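You operate a simulated robot arm through the tools that you are given. There is no shell and no other tool.

The job below is to be done with a simulated robot arm. You get a single attempt, and the scene is never put back.

JOB
Seal the open branch pipe with the EPDM ring and the steel cap, latch it and fill the line.
Fine: up to the FULL line, fill valve shut after; nothing runs out on the bed.

The check looks at the end state, three seconds after you hand in, the way a careful person would. Anything else that was tipped, shoved, dropped, spilled or broken makes it a failure. A push-on lid holds only when it is set on centred and level and pressed home; a screw cap is set on level and turned clockwise until tight.

ROBOT AND FRAMES
A 6-joint arm with a two-finger gripper, fixed in place. Base frame: the origin is on the floor under the middle of its stand, x ahead of it, y to its left, z up. Units: mm, degrees, N and s.
With the tool pointing down near the work surface it reaches from about 280 to 720 mm from the base axis. Its first joint turns from -166.0 to 166.0 degrees. Payload 1.57 kg.
The TCP is the grasp point between the finger pads, 21 mm short of the fingertips. In the tool frame z runs along the fingers and y along their closing line. The gripper opens to 70 mm; its body begins 50 mm behind the TCP.
Orientation is that of the tool frame in the base frame, as a unit quaternion [x, y, z, w]. With the fingers straight down and closing along the base's y, the tool's x points along the base's -x, its y along +y and its z along -z.

CONTROLS
- The arm moves only by the tool drive_tool. Its arguments are lists of equal length, an entry for each row: "rotation": the turn, a rotation vector about the tool's x, y, z in units of 120 degrees (1.0 is 120 degrees), a list of three; "travel": the shift along the tool's x, y, z in units of 300 mm (1.0 is 300 mm), a list of three; "claw": the opening in per cent of the stroke, from 0 (shut) to 100 (fully open). In form: {"rotation": [[ax, ay, az], ...], "travel": [[tx, ty, tz], ...], "claw": [claw, ...]}. A call has 1 to 20 rows; each row is the pose to reach, as a shift and turn from the pose commanded when the call began, along the tool's axes at that moment. A call with a number of a shift or a turn outside -1 to 1 is refused whole. A row lasts 0.2 s, in which the tool goes at most 50 mm and 8.6 degrees; a call with a longer step from one row to the next is refused whole, and so is a gripper value outside its range. Where a pose cannot be reached the arm comes as near as it can. A force on the tool above 60 N (or 10 N above the force at the start of the call, whichever is more), or a blocked arm, ends the call early, and 0.2 s more pass. Each finger travels about 155.5 mm/s and halts on what it meets, pressing with about 30 N; the grip force reading is that of the motor and also rises with nothing between the fingers. The clock runs only during rows and for 0.2 s after the last one: add rows that repeat a pose to give the fingers time. The reply holds the time, the measured pose of the TCP, the force on the tool along the base axes, the opening and the grip force, in the units named above and with some noise, with the torque about the TCP (base axes, N m) and any sound that the robot's microphone picked up.
- Cameras (640 x 400 px; columns grow to the right, rows downward): "scene" is fixed at [214.6, -667.8, 1680.5]; the picture's right is [0.83, -0.56, 0.00], its down [-0.32, -0.47, -0.82] and it looks along [0.46, 0.68, -0.57] (base axes); focal length 362 px, centre (320, 200). "wrist" rides on the gripper at [79, 4, -81] in the tool frame; the picture's right is [-0.05, 1.00, 0.00], its down [-0.67, -0.04, -0.75] and it looks along [-0.74, -0.04, 0.67] (tool axes); focal length 256 px, centre (320, 200). There is no depth. A picture from a camera that has moved, and an enlarged one, comes with that camera's place and axes in the base frame and with its lens. The place of the scene camera against the robot may be out by one fixed shift of up to 25 mm in any direction.
- snapshot(camera): a new picture of that camera. It takes no simulated time.
- inspect(camera, box): a new picture of the part [left, top, right, bottom] of that camera's present view, enlarged. It takes no simulated time.
- sign_off(): hands the job in; it is judged then, once.

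Places have to be worked out from the pictures, the camera data and where the tool is seen. Open the gripper and draw the arm clear of the work before you hand the job in, unless the task says otherwise.

The tools are called as a command line: name --argument value ..., lists and objects as JSON in quotes. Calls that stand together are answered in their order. drive_tool: Moves the arm, as the interface text tells. Its arguments: {"type":"object","properties":{"rotation":{"type":"array"},"travel":{"type":"array"},"claw":{"type":"array"}},"required":["rotation","travel","claw"]} The other tools are called the same way: snapshot (camera) takes a picture; inspect (camera, box) takes an enlarged picture of a part of a camera's view; sign_off () hands the job in.

At the start:

```text
time: 0.0
position: [383.9, 38.1, 1249.8]
tool_rot: [0.0, 1.0, 0.0, 0.0]
wrist_force: [0.0, 0.6, -0.1]
wrist_torque: [0.01, -0.03, -0.03]
finger_gap: 70.3
grip_force: 0.0
```

scene: 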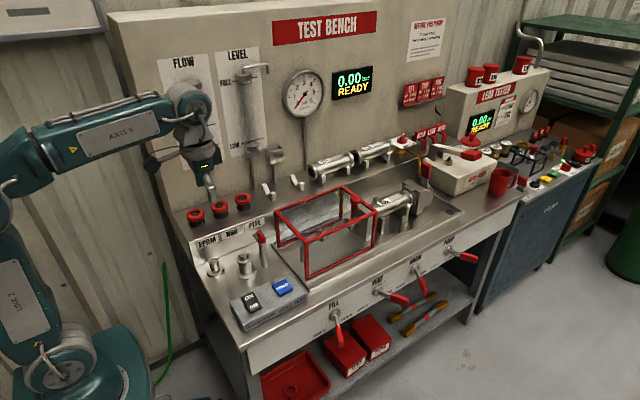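
wrist: 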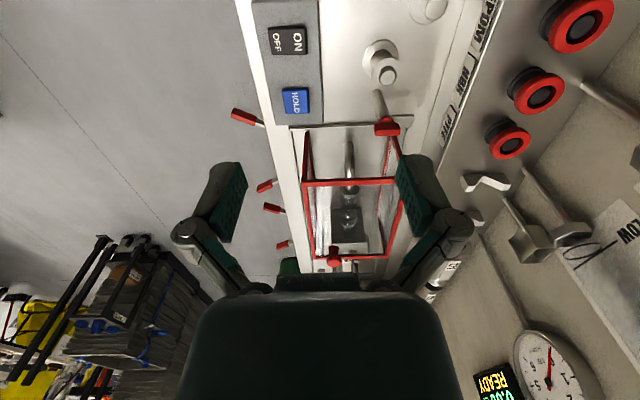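

I begin by looking closely at the scene from the fixed camera to identify all the parts.

inspect --camera "scene" --box '[180, 180, 340, 280]'

inspect --camera "scene" --box '[270, 130, 430, 230]'

inspect --camera "scene" --box '[160, 30, 320, 130]'

inspect --camera "scene" --box '[380, 0, 540, 100]'

inspect --camera "scene" --box '[400, 100, 560, 200]'

inspect --camera "scene" --box '[320, 230, 500, 342]'

inspect --camera "scene" --box '[200, 240, 320, 340]'

```text
4.00 times, centred on (260, 230) of scene
camera zoom: at [214.6, -667.8, 1680.5], right [0.83, -0.56, 0.0], down [-0.32, -0.47, -0.82], along [0.46, 0.68, -0.57], focal length 1450 px, centre (560, 80)
```

zoom: 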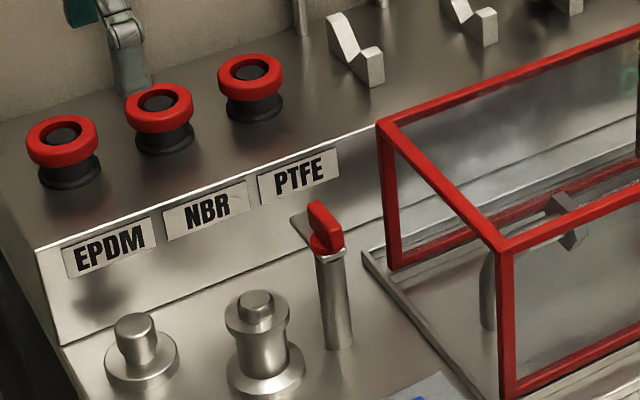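

```text
4.00 times, centred on (350, 180) of scene
camera zoom: at [214.6, -667.8, 1680.5], right [0.83, -0.56, 0.0], down [-0.32, -0.47, -0.82], along [0.46, 0.68, -0.57], focal length 1450 px, centre (200, 280)
```

zoom: 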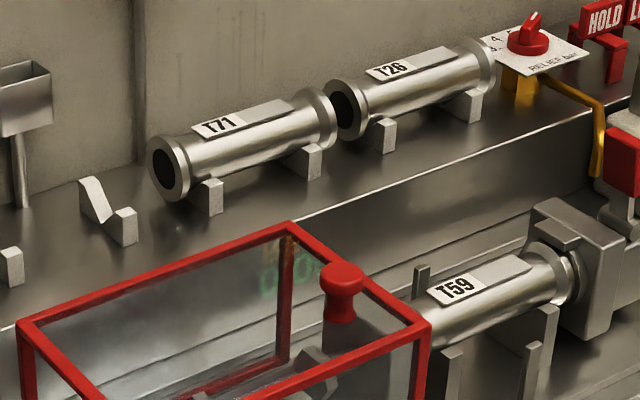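

```text
4.00 times, centred on (240, 80) of scene
camera zoom: at [214.6, -667.8, 1680.5], right [0.83, -0.56, 0.0], down [-0.32, -0.47, -0.82], along [0.46, 0.68, -0.57], focal length 1450 px, centre (640, 680)
```

zoom: 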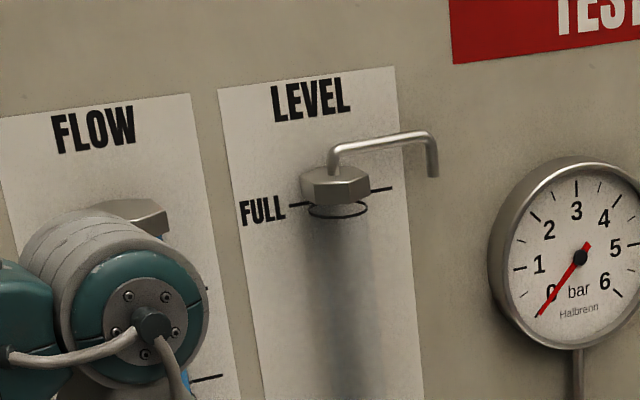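

```text
4.00 times, centred on (460, 50) of scene
camera zoom: at [214.6, -667.8, 1680.5], right [0.83, -0.56, 0.0], down [-0.32, -0.47, -0.82], along [0.46, 0.68, -0.57], focal length 1450 px, centre (-240, 800)
```

zoom: 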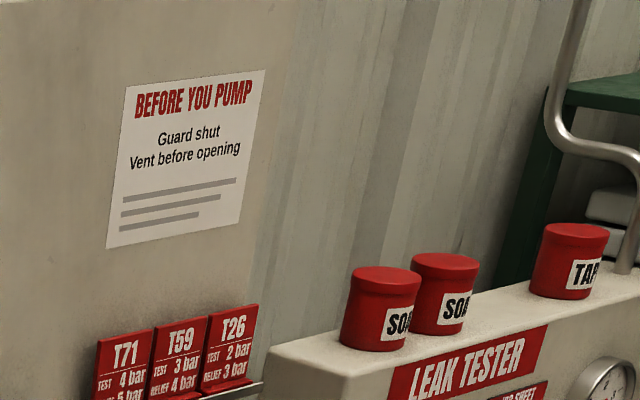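

```text
4.00 times, centred on (480, 150) of scene
camera zoom: at [214.6, -667.8, 1680.5], right [0.83, -0.56, 0.0], down [-0.32, -0.47, -0.82], along [0.46, 0.68, -0.57], focal length 1450 px, centre (-320, 400)
```

zoom: 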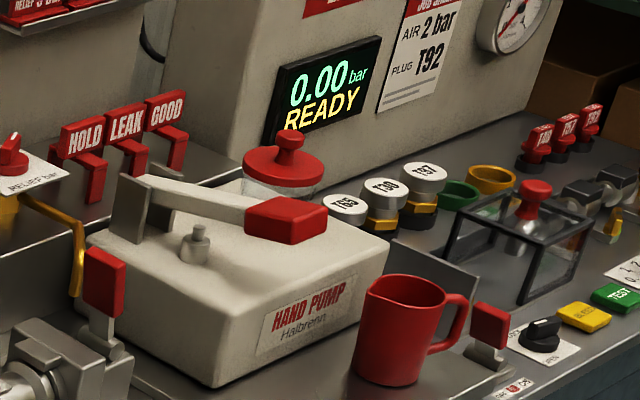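

```text
3.56 times, centred on (410, 286) of scene
camera zoom: at [214.6, -667.8, 1680.5], right [0.83, -0.56, 0.0], down [-0.32, -0.47, -0.82], along [0.46, 0.68, -0.57], focal length 1288 px, centre (0, -106)
```

zoom: 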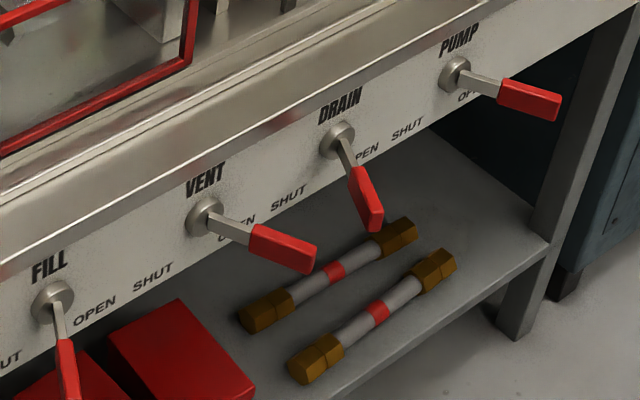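

```text
4.00 times, centred on (260, 290) of scene
camera zoom: at [214.6, -667.8, 1680.5], right [0.83, -0.56, 0.0], down [-0.32, -0.47, -0.82], along [0.46, 0.68, -0.57], focal length 1450 px, centre (560, -160)
```

zoom: 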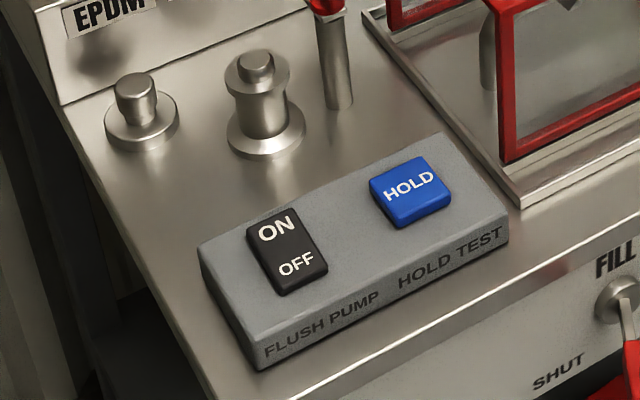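

Now I enlarge the starting wrist view to understand the parts near the robot.

inspect --camera "wrist" --box '[230, 0, 430, 125]'

inspect --camera "wrist" --box '[440, 0, 640, 125]'

inspect --camera "wrist" --box '[240, 120, 440, 245]'

inspect --camera "scene" --box '[255, 175, 475, 300]'

inspect --camera "scene" --box '[140, 40, 300, 200]'

inspect --camera "scene" --box '[300, 290, 400, 352]'

```text
3.20 times, centred on (330, 62) of wrist
camera zoom: at [305.8, 41.4, 1332.0], right [0.05, 1.0, 0.0], down [0.67, -0.04, 0.75], along [0.74, -0.04, -0.67], focal length 819 px, centre (288, 640)
```

zoom: 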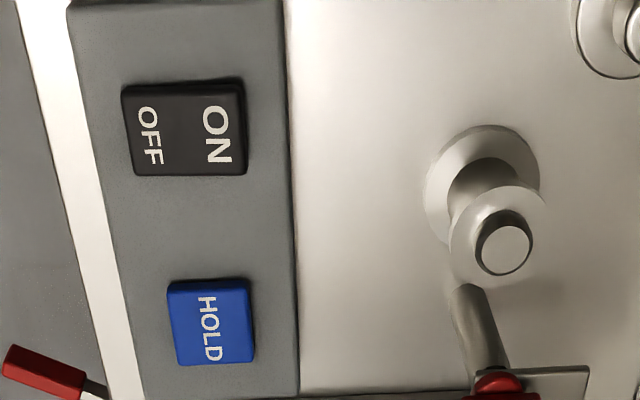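

```text
3.20 times, centred on (540, 62) of wrist
camera zoom: at [305.8, 41.4, 1332.0], right [0.05, 1.0, 0.0], down [0.67, -0.04, 0.75], along [0.74, -0.04, -0.67], focal length 819 px, centre (-384, 640)
```

zoom: 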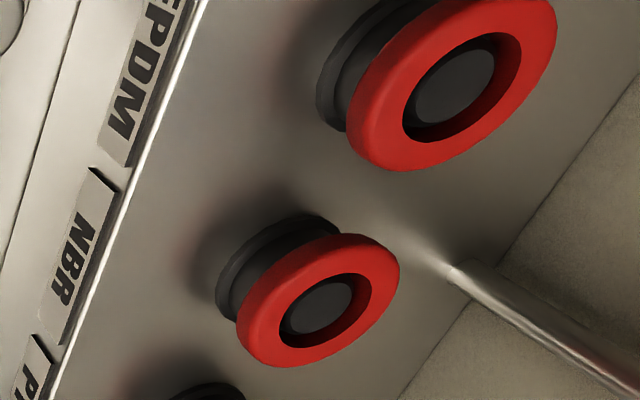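

```text
3.20 times, centred on (340, 182) of wrist
camera zoom: at [305.8, 41.4, 1332.0], right [0.05, 1.0, 0.0], down [0.67, -0.04, 0.75], along [0.74, -0.04, -0.67], focal length 819 px, centre (256, 256)
```

zoom: 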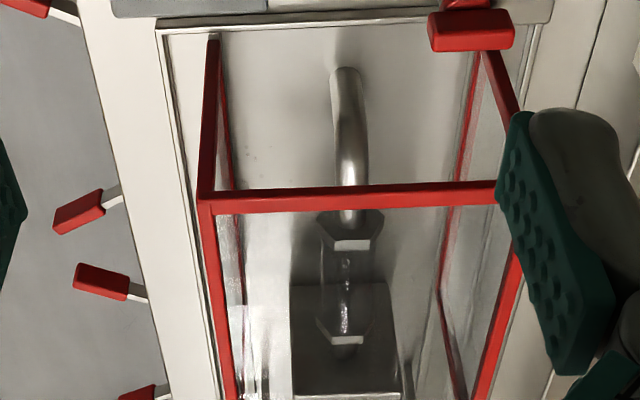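

```text
2.91 times, centred on (365, 238) of scene
camera zoom: at [214.6, -667.8, 1680.5], right [0.83, -0.56, 0.0], down [-0.32, -0.47, -0.82], along [0.46, 0.68, -0.57], focal length 1054 px, centre (189, 91)
```

zoom: 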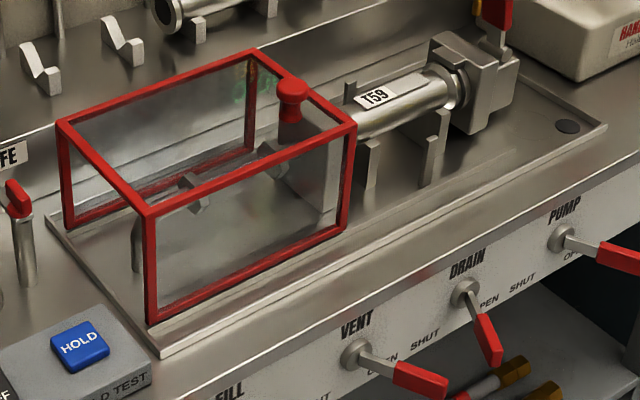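

```text
2.50 times, centred on (220, 120) of scene
camera zoom: at [214.6, -667.8, 1680.5], right [0.83, -0.56, 0.0], down [-0.32, -0.47, -0.82], along [0.46, 0.68, -0.57], focal length 906 px, centre (570, 400)
```

zoom: 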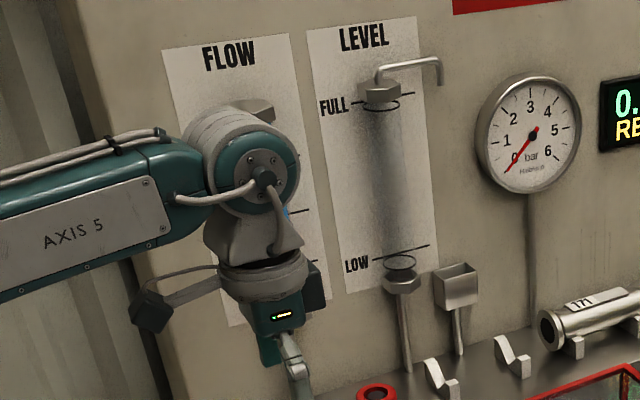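

```text
6.40 times, centred on (350, 321) of scene
camera zoom: at [214.6, -667.8, 1680.5], right [0.83, -0.56, 0.0], down [-0.32, -0.47, -0.82], along [0.46, 0.68, -0.57], focal length 2319 px, centre (128, -574)
```

zoom: 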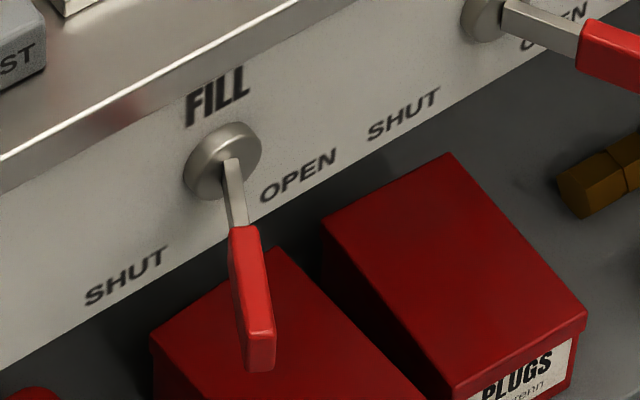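

The bench shows a flanged stub (about x 480, y 140), a knobbed disc beside it, a swing latch with a red handle, and three rings on posts. I'll move the tool back, left and down so the wrist camera can see these at closer range.

drive_tool --rotation '[[0, 0, 0], [0, 0, 0], [0, 0, 0], [0, 0, 0], [0, 0, 0], [0, 0, 0], [0, 0, 0]]' --travel '[[0.04, 0.0467, 0.08], [0.08, 0.0933, 0.16], [0.12, 0.14, 0.25], [0.16, 0.187, 0.34], [0.2, 0.233, 0.43], [0.24, 0.28, 0.52], [0.28, 0.3267, 0.6]]' --claw '[100, 100, 100, 100, 100, 100, 100]'

```text
time: 1.6
position: [301.0, 133.8, 1067.5]
tool_rot: [0.001, 1.0, 0.0, 0.0]
wrist_force: [0.5, 0.3, 0.0]
wrist_torque: [0.01, -0.02, -0.01]
finger_gap: 69.8
grip_force: 0.1
```

I take pictures from this new position to see the stub, latch, and rings.

snapshot --camera "wrist"

inspect --camera "wrist" --box '[200, 0, 440, 150]'

snapshot --camera "scene"

```text
taken
camera wrist: at [222.8, 138.7, 1149.3], right [0.06, 1.0, 0.0], down [0.67, -0.04, 0.75], along [0.74, -0.04, -0.67], focal length 256 px, centre (320, 200)
```

wrist: 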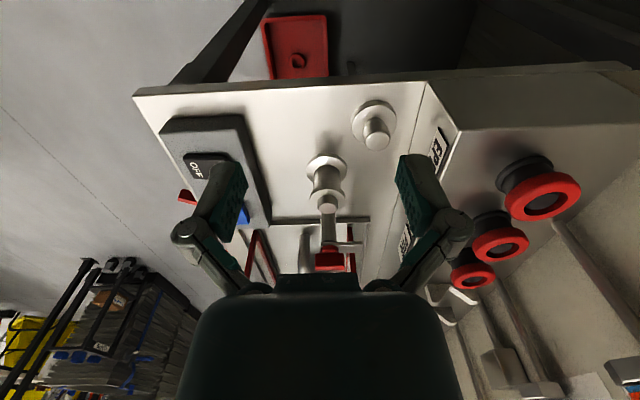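

```text
2.67 times, centred on (320, 75) of wrist
camera zoom: at [222.8, 138.7, 1149.3], right [0.06, 1.0, 0.0], down [0.67, -0.04, 0.75], along [0.74, -0.04, -0.67], focal length 683 px, centre (320, 533)
```

zoom: 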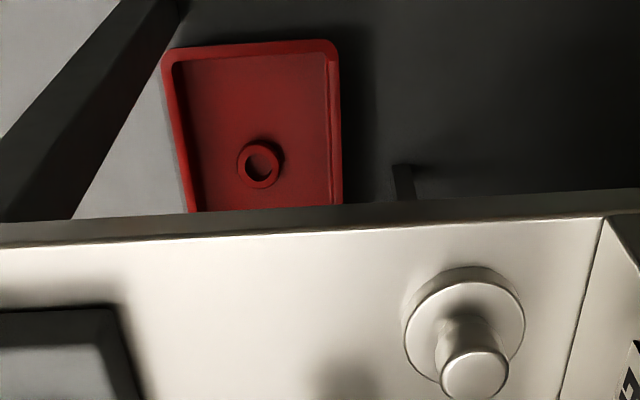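

```text
taken
```

scene: 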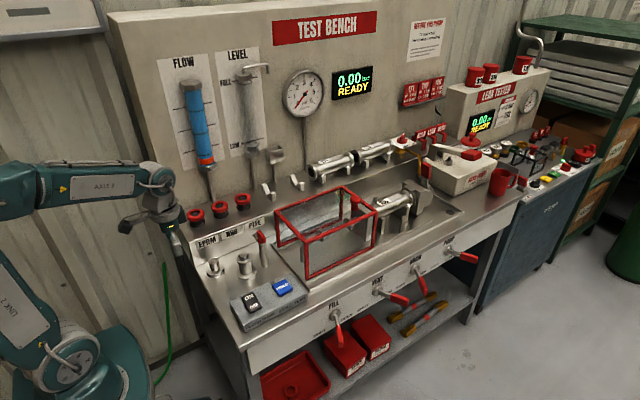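

The arm has cleared the panel; I'll enlarge the flow and level glasses, and the stub and rings in the wrist view.

inspect --camera "scene" --box '[150, 40, 310, 200]'

inspect --camera "wrist" --box '[260, 80, 420, 280]'

inspect --camera "wrist" --box '[430, 120, 610, 300]'

inspect --camera "scene" --box '[190, 190, 290, 290]'

```text
2.50 times, centred on (230, 120) of scene
camera zoom: at [214.6, -667.8, 1680.5], right [0.83, -0.56, 0.0], down [-0.32, -0.47, -0.82], along [0.46, 0.68, -0.57], focal length 906 px, centre (545, 400)
```

zoom: 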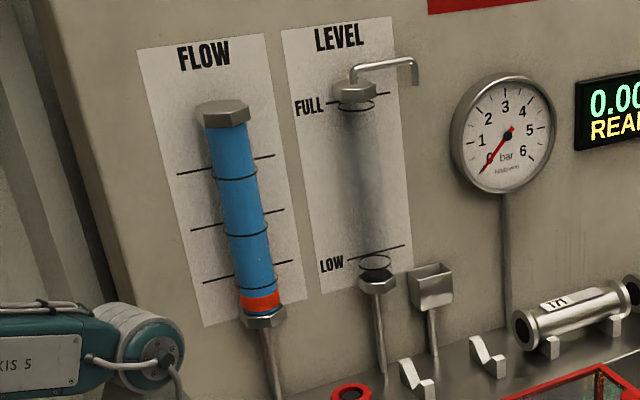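

```text
2.00 times, centred on (340, 180) of wrist
camera zoom: at [222.8, 138.7, 1149.3], right [0.06, 1.0, 0.0], down [0.67, -0.04, 0.75], along [0.74, -0.04, -0.67], focal length 512 px, centre (280, 240)
```

zoom: 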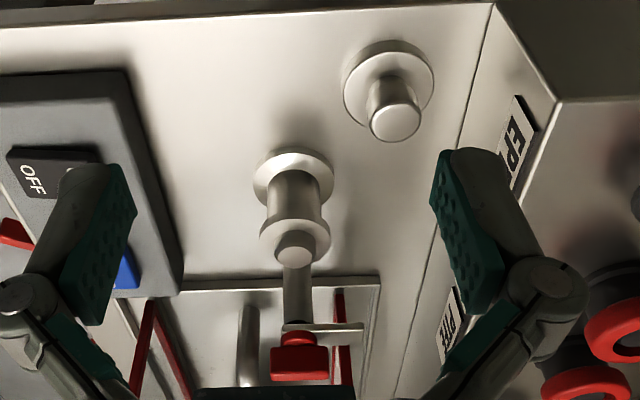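

```text
2.22 times, centred on (520, 210) of wrist
camera zoom: at [222.8, 138.7, 1149.3], right [0.06, 1.0, 0.0], down [0.67, -0.04, 0.75], along [0.74, -0.04, -0.67], focal length 569 px, centre (-124, 178)
```

zoom: 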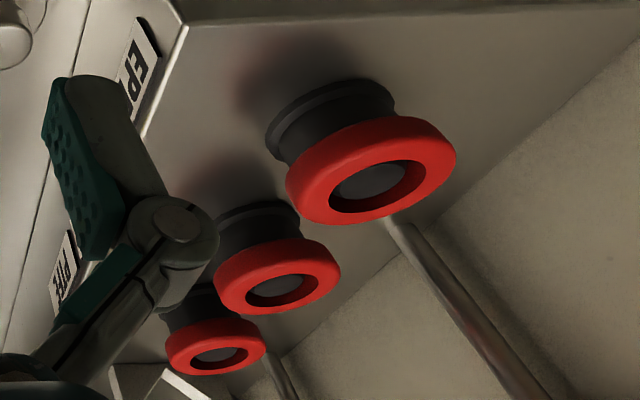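

```text
4.00 times, centred on (240, 240) of scene
camera zoom: at [214.6, -667.8, 1680.5], right [0.83, -0.56, 0.0], down [-0.32, -0.47, -0.82], along [0.46, 0.68, -0.57], focal length 1450 px, centre (640, 40)
```

zoom: 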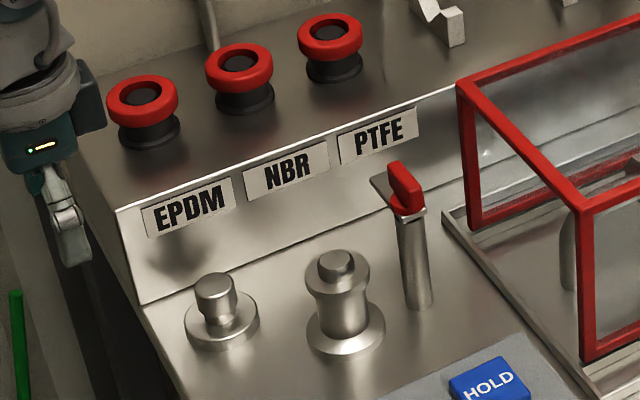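

The rotameter float is at the bottom (no flow) and the level glass is empty. I'll move closer above the stub, disc and latch for a close look.

drive_tool --rotation '[[0, 0, 0], [0, 0, 0], [0, 0, 0], [0, 0, 0], [0, 0, 0]]' --travel '[[-0.09, 0, 0.03], [-0.18, 0, 0.06], [-0.27, 0, 0.1], [-0.36, 0, 0.13], [-0.4, 0, 0.15]]' --claw '[100, 100, 100, 100, 100]'

snapshot --camera "wrist"

inspect --camera "wrist" --box '[220, 40, 420, 240]'

```text
time: 2.8
position: [423.6, 136.1, 1024.6]
tool_rot: [0.001, 1.0, 0.0, 0.0]
wrist_force: [0.8, -0.3, 0.3]
wrist_torque: [0.0, 0.03, 0.01]
finger_gap: 70.0
grip_force: 0.1
```

```text
taken
camera wrist: at [345.4, 140.3, 1107.2], right [0.05, 1.0, 0.0], down [0.67, -0.04, 0.74], along [0.74, -0.04, -0.67], focal length 256 px, centre (320, 200)
```

wrist: 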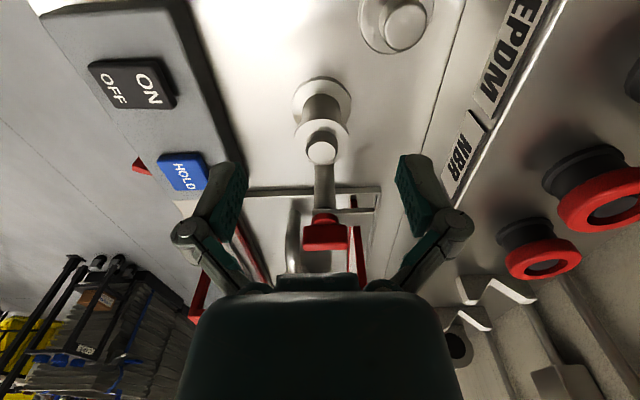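

```text
2.00 times, centred on (320, 140) of wrist
camera zoom: at [345.4, 140.3, 1107.2], right [0.05, 1.0, 0.0], down [0.67, -0.04, 0.74], along [0.74, -0.04, -0.67], focal length 512 px, centre (320, 320)
```

zoom: 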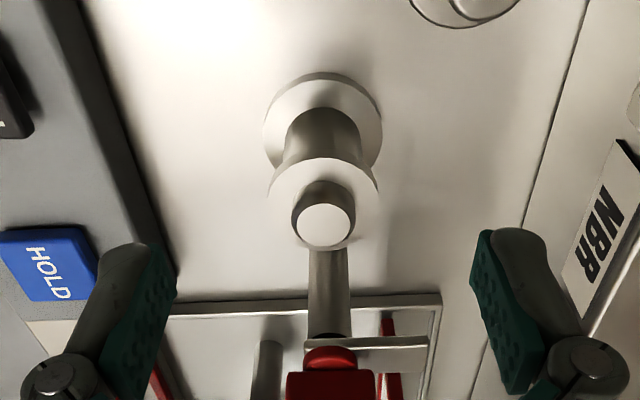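

The stub has a cylindrical spigot on a top flange (approx x 475, y 136, z 933); the disc with the waisted knob beside it looks like the steel cap. EPDM ring I place at about (400, 323, 1002); I'll move above it to look from close.

drive_tool --rotation '[[0, 0, 0], [0, 0, 0], [0, 0, 0], [0, 0, 0], [0, 0, 0], [0, 0, 0]]' --travel '[[0.02, 0.05, -0.1], [0.05, 0.17, -0.19], [0.08, 0.3, -0.19], [0.1, 0.43, -0.19], [0.113, 0.56, -0.19], [0.113, 0.607, -0.19]]' --claw '[100, 100, 100, 100, 100, 100]'

snapshot --camera "wrist"

inspect --camera "wrist" --box '[240, 50, 400, 210]'

snapshot --camera "scene"

```text
time: 4.2
position: [387.6, 317.7, 1082.4]
tool_rot: [0.0, 1.0, 0.0, 0.0]
wrist_force: [-0.5, -0.2, -0.2]
wrist_torque: [-0.02, 0.0, 0.01]
finger_gap: 70.0
grip_force: 0.0
```

```text
taken
camera wrist: at [308.3, 321.8, 1165.1], right [0.05, 1.0, 0.0], down [0.67, -0.04, 0.75], along [0.74, -0.04, -0.67], focal length 256 px, centre (320, 200)
```

wrist: 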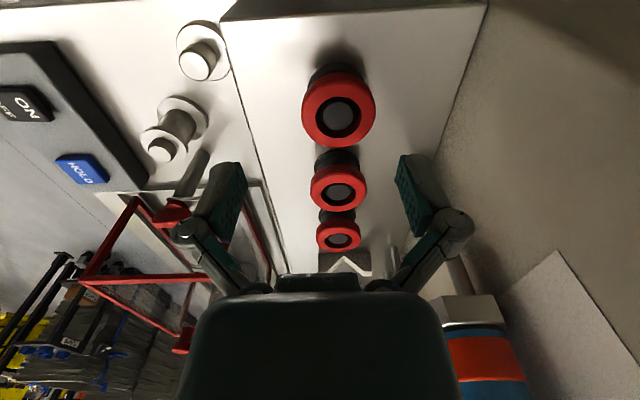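

```text
2.50 times, centred on (320, 130) of wrist
camera zoom: at [308.3, 321.8, 1165.1], right [0.05, 1.0, 0.0], down [0.67, -0.04, 0.75], along [0.74, -0.04, -0.67], focal length 640 px, centre (320, 375)
```

zoom: 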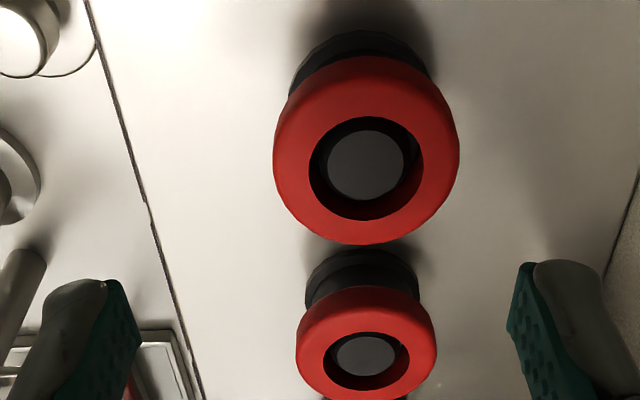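

```text
taken
```

scene: 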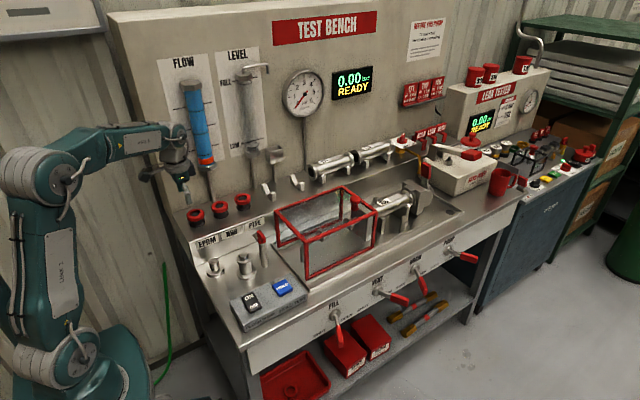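

The ring measures roughly 51–55 mm outside, 31 mm bore, centred near (402, 330, ~992). I'll line up above it and lower partway to check the alignment.

drive_tool --rotation '[[0, 0, 0], [0, 0, 0], [0, 0, 0]]' --travel '[[-0.045, 0.041, 0.0], [-0.045, 0.041, 0.08], [-0.045, 0.041, 0.14]]' --claw '[100, 100, 100]'

inspect --camera "wrist" --box '[220, 50, 420, 250]'

inspect --camera "scene" --box '[150, 130, 270, 250]'

```text
time: 5.0
position: [401.1, 329.8, 1040.6]
tool_rot: [0.001, 1.0, 0.0, 0.0]
wrist_force: [-0.6, 0.4, -0.3]
wrist_torque: [-0.02, 0.0, 0.01]
finger_gap: 69.8
grip_force: 0.0
```

```text
2.00 times, centred on (320, 150) of wrist
camera zoom: at [323.2, 333.5, 1122.4], right [0.05, 1.0, 0.0], down [0.67, -0.04, 0.75], along [0.74, -0.04, -0.67], focal length 512 px, centre (320, 300)
```

zoom: 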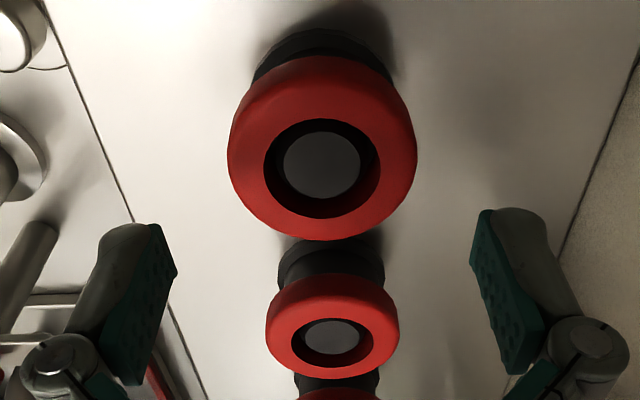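

```text
3.33 times, centred on (210, 190) of scene
camera zoom: at [214.6, -667.8, 1680.5], right [0.83, -0.56, 0.0], down [-0.32, -0.47, -0.82], along [0.46, 0.68, -0.57], focal length 1208 px, centre (687, 233)
```

zoom: 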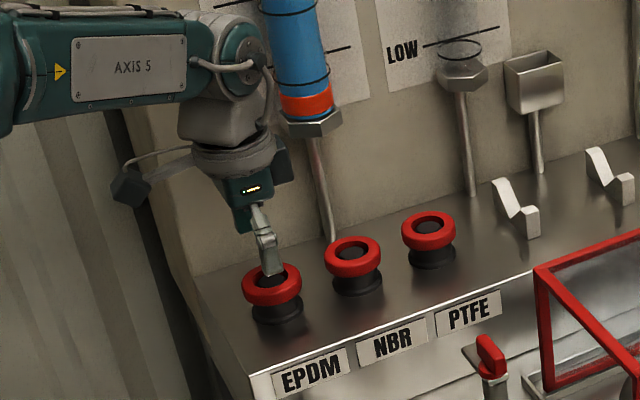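

The ring's hole centre works out to about (405, 330) with its top at z≈995. I'll lower so the pads straddle it at ring height, without closing yet, and check.

drive_tool --rotation '[[0, 0, 0], [0, 0, 0], [0, 0, 0], [0, 0, 0]]' --travel '[[-0.0133, 0, 0.03], [-0.0133, 0, 0.08], [-0.0133, 0, 0.13], [-0.0133, 0, 0.152]]' --claw '[100, 100, 100, 100]'

inspect --camera "wrist" --box '[220, 80, 420, 280]'

inspect --camera "scene" --box '[150, 150, 250, 250]'

```text
time: 6.0
position: [406.6, 330.0, 994.4]
tool_rot: [0.002, 1.0, 0.0, -0.001]
wrist_force: [0.3, 0.1, 0.0]
wrist_torque: [-0.01, -0.04, 0.03]
finger_gap: 70.0
grip_force: 0.0
```

```text
2.00 times, centred on (320, 180) of wrist
camera zoom: at [327.5, 334.6, 1077.1], right [0.05, 1.0, 0.0], down [0.67, -0.04, 0.75], along [0.74, -0.04, -0.67], focal length 512 px, centre (320, 240)
```

zoom: 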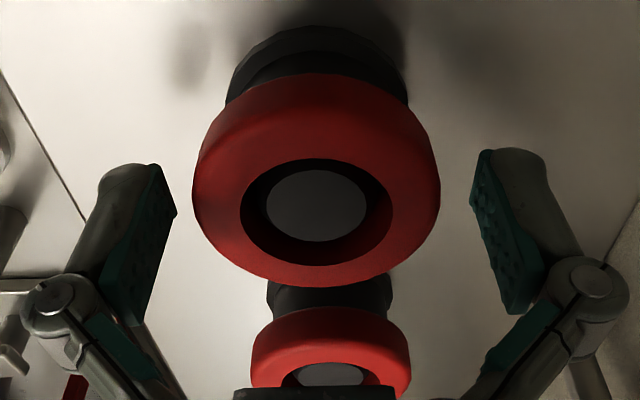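

```text
4.00 times, centred on (200, 200) of scene
camera zoom: at [214.6, -667.8, 1680.5], right [0.83, -0.56, 0.0], down [-0.32, -0.47, -0.82], along [0.46, 0.68, -0.57], focal length 1450 px, centre (800, 200)
```

zoom: 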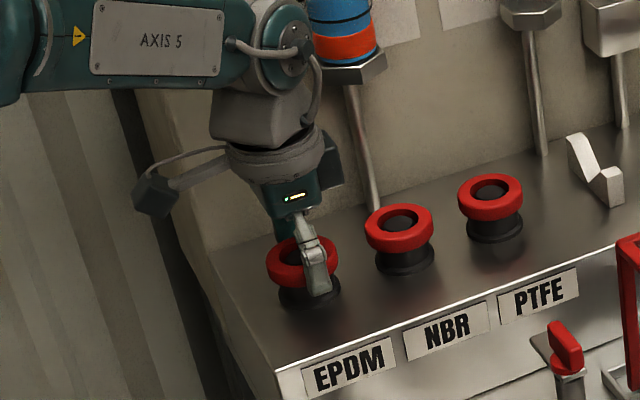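

The ring is centred between the pads to within about 1 mm and its mid-height is just below the TCP. I close the gripper on it.

drive_tool --rotation '[[0, 0, 0], [0, 0, 0], [0, 0, 0], [0, 0, 0]]' --travel '[[0, -0.002, 0], [0, -0.002, 0], [0, -0.002, 0], [0, -0.002, 0]]' --claw '[85, 70, 50, 50]'

inspect --camera "wrist" --box '[220, 80, 420, 280]'

```text
time: 7.0
position: [405.4, 329.7, 994.9]
tool_rot: [0.001, 1.0, 0.0, 0.001]
wrist_force: [0.2, -0.5, 3.0]
wrist_torque: [-0.05, -0.04, 0.0]
finger_gap: 52.7
grip_force: 30.0
```

```text
2.00 times, centred on (320, 180) of wrist
camera zoom: at [327.2, 334.2, 1077.5], right [0.05, 1.0, 0.0], down [0.67, -0.04, 0.75], along [0.74, -0.04, -0.67], focal length 512 px, centre (320, 240)
```

zoom: 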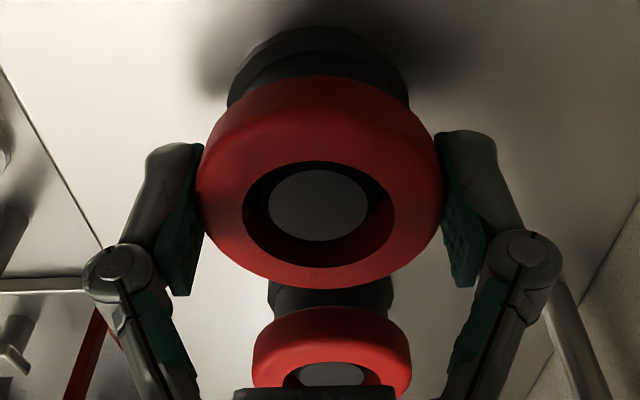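

The gripper closed on the ring at 52.7 mm with 30 N. I lift straight up off the post and check.

drive_tool --rotation '[[0, 0, 0], [0, 0, 0], [0, 0, 0], [0, 0, 0], [0, 0, 0], [0, 0, 0]]' --travel '[[0, 0, -0.02], [0, 0, -0.05], [0, 0, -0.1], [0, 0, -0.16], [0, 0, -0.22], [0, 0, -0.25]]' --claw '[50, 50, 50, 50, 50, 50]'

snapshot --camera "wrist"

inspect --camera "scene" --box '[150, 120, 270, 240]'

```text
time: 8.4
position: [403.7, 328.1, 1069.7]
tool_rot: [0.001, 1.0, -0.001, 0.0]
wrist_force: [0.6, 0.6, -0.4]
wrist_torque: [0.0, 0.04, -0.04]
finger_gap: 52.5
grip_force: 30.2
```

```text
taken
camera wrist: at [326.4, 332.3, 1152.0], right [0.05, 1.0, 0.0], down [0.67, -0.04, 0.75], along [0.74, -0.04, -0.67], focal length 256 px, centre (320, 200)
```

wrist: 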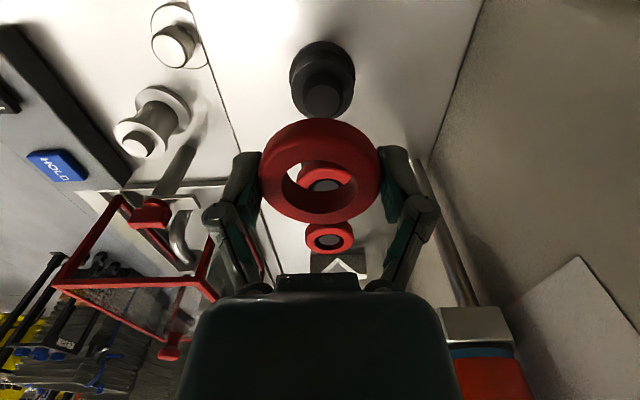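

```text
3.33 times, centred on (210, 180) of scene
camera zoom: at [214.6, -667.8, 1680.5], right [0.83, -0.56, 0.0], down [-0.32, -0.47, -0.82], along [0.46, 0.68, -0.57], focal length 1208 px, centre (687, 267)
```

zoom: 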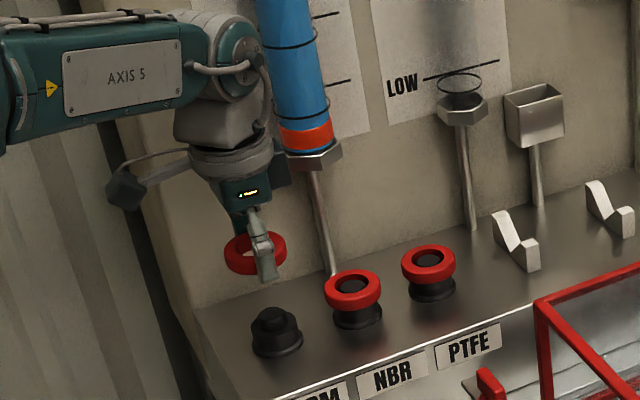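

The ring is held cleanly and the others are undisturbed. I enlarge the stub, cap and latch from this angle to triangulate them.

inspect --camera "wrist" --box '[80, 0, 240, 100]'

inspect --camera "wrist" --box '[80, 80, 240, 180]'

inspect --camera "wrist" --box '[100, 140, 260, 240]'

```text
4.00 times, centred on (160, 50) of wrist
camera zoom: at [326.4, 332.3, 1152.0], right [0.05, 1.0, 0.0], down [0.67, -0.04, 0.75], along [0.74, -0.04, -0.67], focal length 1024 px, centre (960, 800)
```

zoom: 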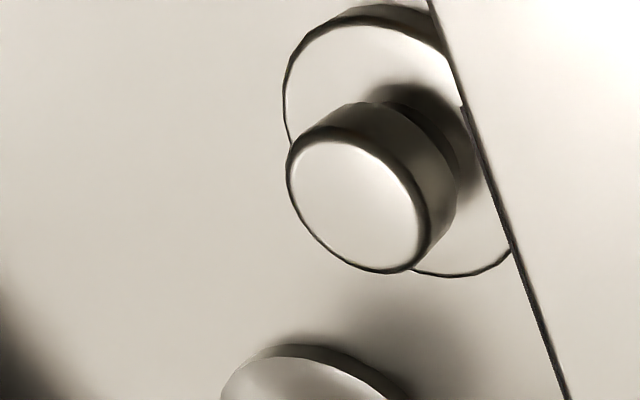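

```text
4.00 times, centred on (160, 130) of wrist
camera zoom: at [326.4, 332.3, 1152.0], right [0.05, 1.0, 0.0], down [0.67, -0.04, 0.75], along [0.74, -0.04, -0.67], focal length 1024 px, centre (960, 480)
```

zoom: 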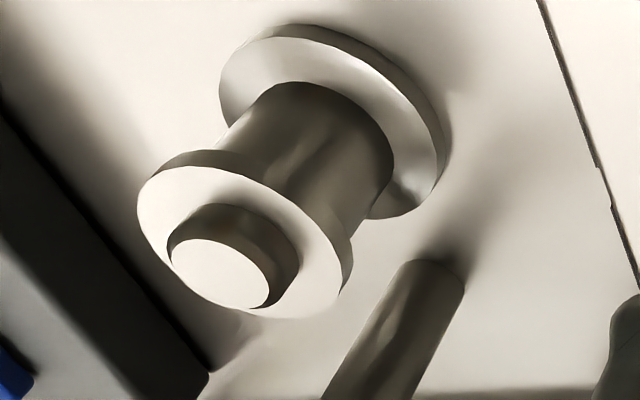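

```text
4.00 times, centred on (180, 190) of wrist
camera zoom: at [326.4, 332.3, 1152.0], right [0.05, 1.0, 0.0], down [0.67, -0.04, 0.75], along [0.74, -0.04, -0.67], focal length 1024 px, centre (880, 240)
```

zoom: 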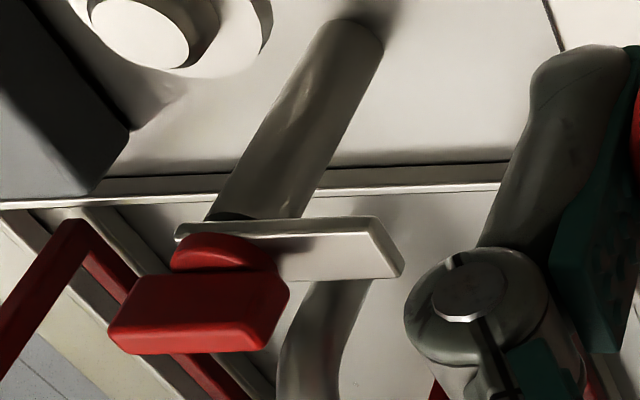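

Triangulating gives the spigot top at about (474.5, 136.0, 938.6), flange about 50 mm wide and about 13 mm lower. I check how the ring sits in the fingers before placing.

inspect --camera "wrist" --box '[240, 110, 400, 210]'

inspect --camera "scene" --box '[210, 185, 260, 235]'

inspect --camera "scene" --box '[220, 180, 270, 220]'

```text
4.00 times, centred on (320, 160) of wrist
camera zoom: at [326.4, 332.3, 1152.0], right [0.05, 1.0, 0.0], down [0.67, -0.04, 0.75], along [0.74, -0.04, -0.67], focal length 1024 px, centre (320, 360)
```

zoom: 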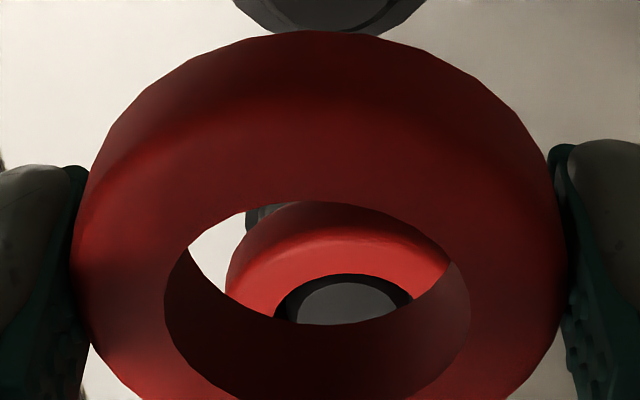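

```text
8.00 times, centred on (235, 210) of scene
camera zoom: at [214.6, -667.8, 1680.5], right [0.83, -0.56, 0.0], down [-0.32, -0.47, -0.82], along [0.46, 0.68, -0.57], focal length 2899 px, centre (1000, 120)
```

zoom: 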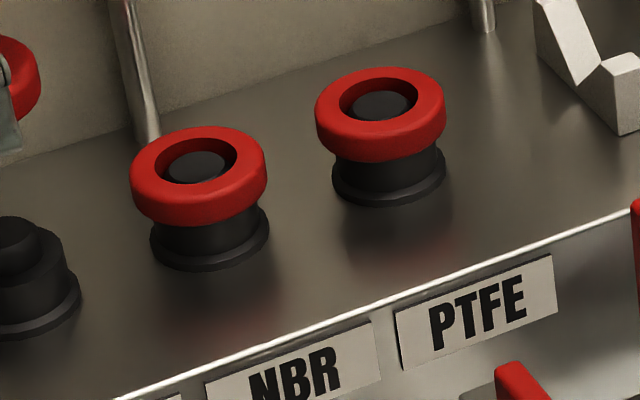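

```text
10.00 times, centred on (245, 200) of scene
camera zoom: at [214.6, -667.8, 1680.5], right [0.83, -0.56, 0.0], down [-0.32, -0.47, -0.82], along [0.46, 0.68, -0.57], focal length 3624 px, centre (1070, 200)
```

zoom: 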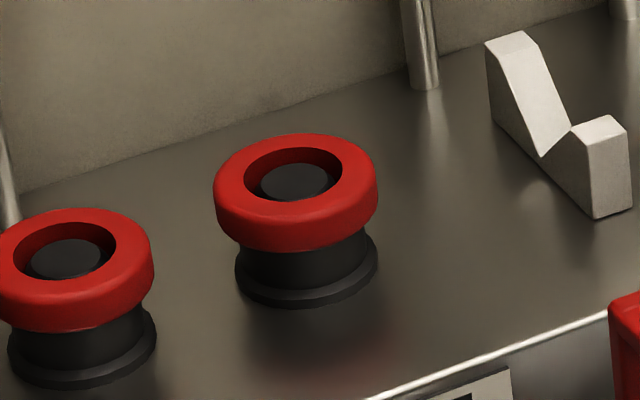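

The ring hangs level with its top about at the TCP plane. I carry it at height to above the stub and lower to z≈985 for an alignment check.

drive_tool --rotation '[[0, 0, 0], [0, 0, 0], [0, 0, 0], [0, 0, 0], [0, 0, 0], [0, 0, 0], [0, 0, 0], [0, 0, 0], [0, 0, 0]]' --travel '[[-0.02, -0.06, 0], [-0.07, -0.19, 0], [-0.12, -0.32, 0.02], [-0.17, -0.45, 0.05], [-0.21, -0.57, 0.09], [-0.236, -0.639, 0.14], [-0.236, -0.639, 0.22], [-0.236, -0.639, 0.28], [-0.236, -0.639, 0.28]]' --claw '[50, 50, 50, 50, 50, 50, 50, 50, 50]'

snapshot --camera "wrist"

inspect --camera "wrist" --box '[240, 70, 400, 270]'

inspect --camera "scene" --box '[190, 190, 310, 290]'

```text
time: 10.4
position: [474.8, 137.3, 987.8]
tool_rot: [0.001, 1.0, 0.0, 0.0]
wrist_force: [0.1, -0.4, 0.5]
wrist_torque: [0.0, 0.0, -0.02]
finger_gap: 52.5
grip_force: 29.8
```

```text
taken
camera wrist: at [397.2, 143.0, 1069.6], right [0.05, 1.0, 0.0], down [0.67, -0.04, 0.75], along [0.74, -0.04, -0.67], focal length 256 px, centre (320, 200)
```

wrist: 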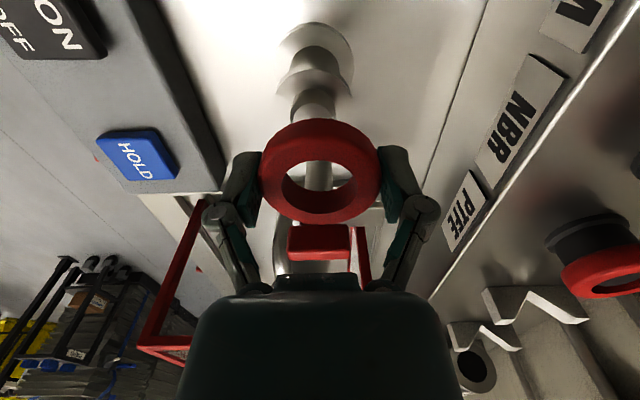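

```text
2.00 times, centred on (320, 170) of wrist
camera zoom: at [397.2, 143.0, 1069.6], right [0.05, 1.0, 0.0], down [0.67, -0.04, 0.75], along [0.74, -0.04, -0.67], focal length 512 px, centre (320, 260)
```

zoom: 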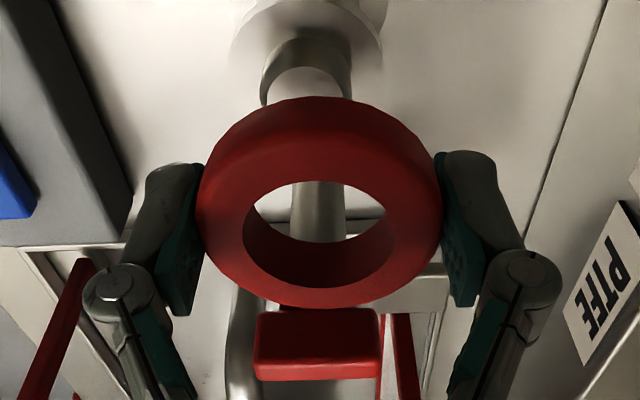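

```text
4.00 times, centred on (250, 240) of scene
camera zoom: at [214.6, -667.8, 1680.5], right [0.83, -0.56, 0.0], down [-0.32, -0.47, -0.82], along [0.46, 0.68, -0.57], focal length 1450 px, centre (600, 40)
```

zoom: 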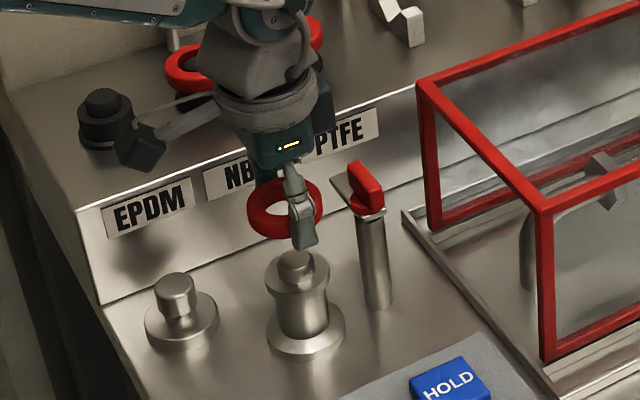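

The stub axis appears about 3–4 mm toward −y from the ring's axis in the wrist view. I enlarge both views to refine before shifting.

inspect --camera "wrist" --box '[270, 10, 370, 72]'

inspect --camera "scene" --box '[232, 220, 282, 282]'

```text
6.40 times, centred on (320, 41) of wrist
camera zoom: at [397.2, 143.0, 1069.6], right [0.05, 1.0, 0.0], down [0.67, -0.04, 0.75], along [0.74, -0.04, -0.67], focal length 1638 px, centre (320, 1218)
```

zoom: 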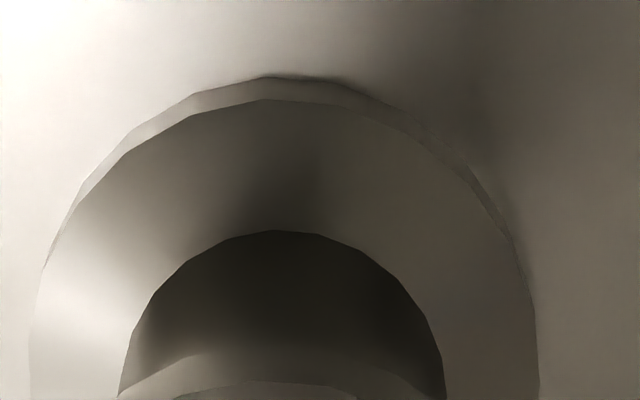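

```text
6.45 times, centred on (257, 251) of scene
camera zoom: at [214.6, -667.8, 1680.5], right [0.83, -0.56, 0.0], down [-0.32, -0.47, -0.82], along [0.46, 0.68, -0.57], focal length 2338 px, centre (726, -129)
```

zoom: 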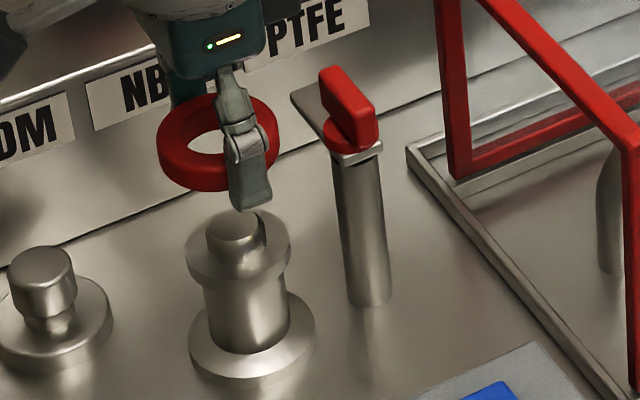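

Both views agree: the ring needs about −3.5 mm in y and nothing in x; the spigot top is about 50 mm below the ring's middle. I shift and lower to z≈962, leaving clearance, then check again.

drive_tool --rotation '[[0, 0, 0], [0, 0, 0], [0, 0, 0]]' --travel '[[-0.001, -0.0117, 0.03], [-0.001, -0.0117, 0.077], [-0.001, -0.0117, 0.077]]' --claw '[50, 50, 50]'

inspect --camera "wrist" --box '[240, 10, 400, 210]'

inspect --camera "scene" --box '[232, 220, 282, 282]'

```text
time: 11.2
position: [477.3, 135.9, 962.1]
tool_rot: [0.0, 1.0, 0.001, 0.0]
wrist_force: [-0.4, -0.7, -0.5]
wrist_torque: [0.0, -0.04, 0.01]
finger_gap: 52.6
grip_force: 29.9
```

```text
2.00 times, centred on (320, 110) of wrist
camera zoom: at [397.9, 140.7, 1045.5], right [0.05, 1.0, 0.0], down [0.67, -0.04, 0.75], along [0.74, -0.04, -0.67], focal length 512 px, centre (320, 380)
```

zoom: 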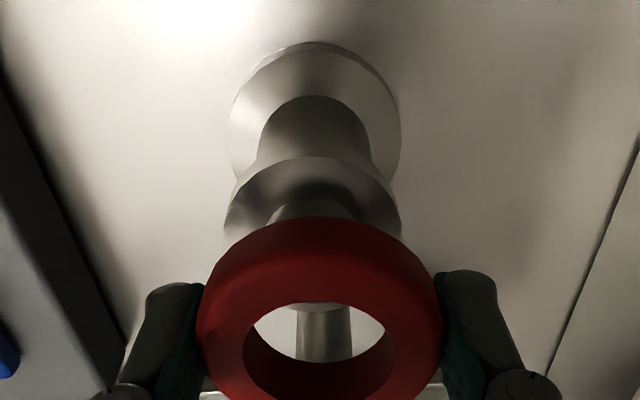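

```text
6.45 times, centred on (257, 251) of scene
camera zoom: at [214.6, -667.8, 1680.5], right [0.83, -0.56, 0.0], down [-0.32, -0.47, -0.82], along [0.46, 0.68, -0.57], focal length 2338 px, centre (726, -129)
```

zoom: 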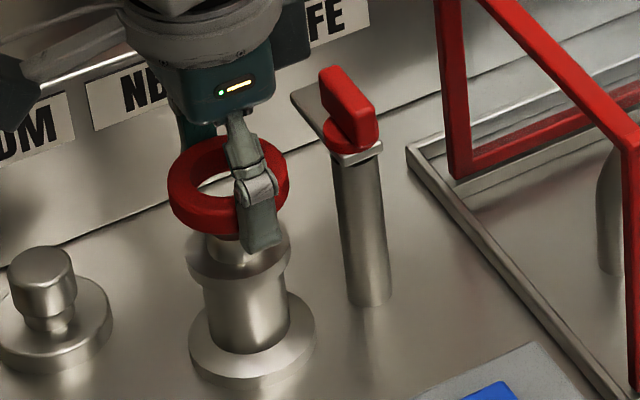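

The ring needs about −1.6 mm more in y and −0.6 mm in x. I shift, then lower 22 mm so the ring starts over the spigot, watching the force.

drive_tool --rotation '[[0, 0, 0], [0, 0, 0], [0, 0, 0], [0, 0, 0], [0, 0, 0]]' --travel '[[0.002, -0.0055, 0.0], [0.002, -0.0055, 0.02], [0.002, -0.0055, 0.045], [0.002, -0.0055, 0.065], [0.002, -0.0055, 0.073]]' --claw '[50, 50, 50, 50, 50]'

inspect --camera "wrist" --box '[240, 70, 400, 270]'

inspect --camera "scene" --box '[232, 220, 282, 282]'

```text
time: 12.4
position: [476.3, 132.0, 940.8]
tool_rot: [0.0, 1.0, 0.0, 0.0]
wrist_force: [-0.7, -0.2, -0.5]
wrist_torque: [-0.01, -0.01, -0.01]
finger_gap: 52.3
grip_force: 30.2
```

```text
2.00 times, centred on (320, 170) of wrist
camera zoom: at [397.8, 136.0, 1023.0], right [0.05, 1.0, 0.0], down [0.67, -0.04, 0.75], along [0.74, -0.04, -0.67], focal length 512 px, centre (320, 260)
```

zoom: 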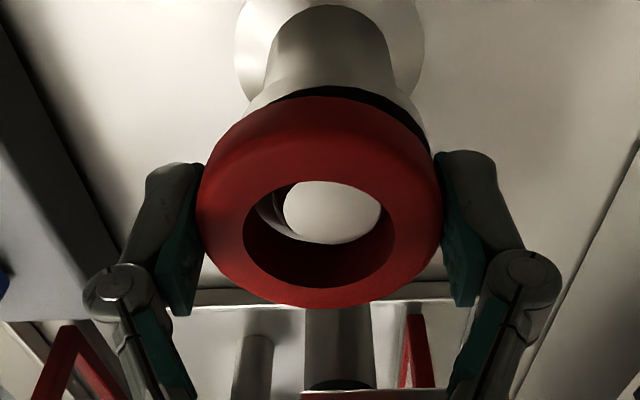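

```text
6.45 times, centred on (257, 251) of scene
camera zoom: at [214.6, -667.8, 1680.5], right [0.83, -0.56, 0.0], down [-0.32, -0.47, -0.82], along [0.46, 0.68, -0.57], focal length 2338 px, centre (726, -129)
```

zoom: 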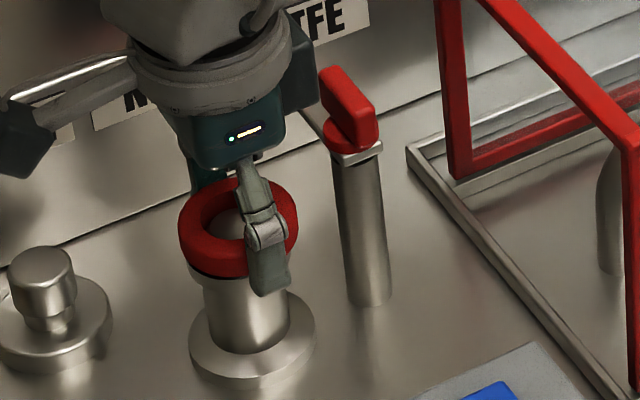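

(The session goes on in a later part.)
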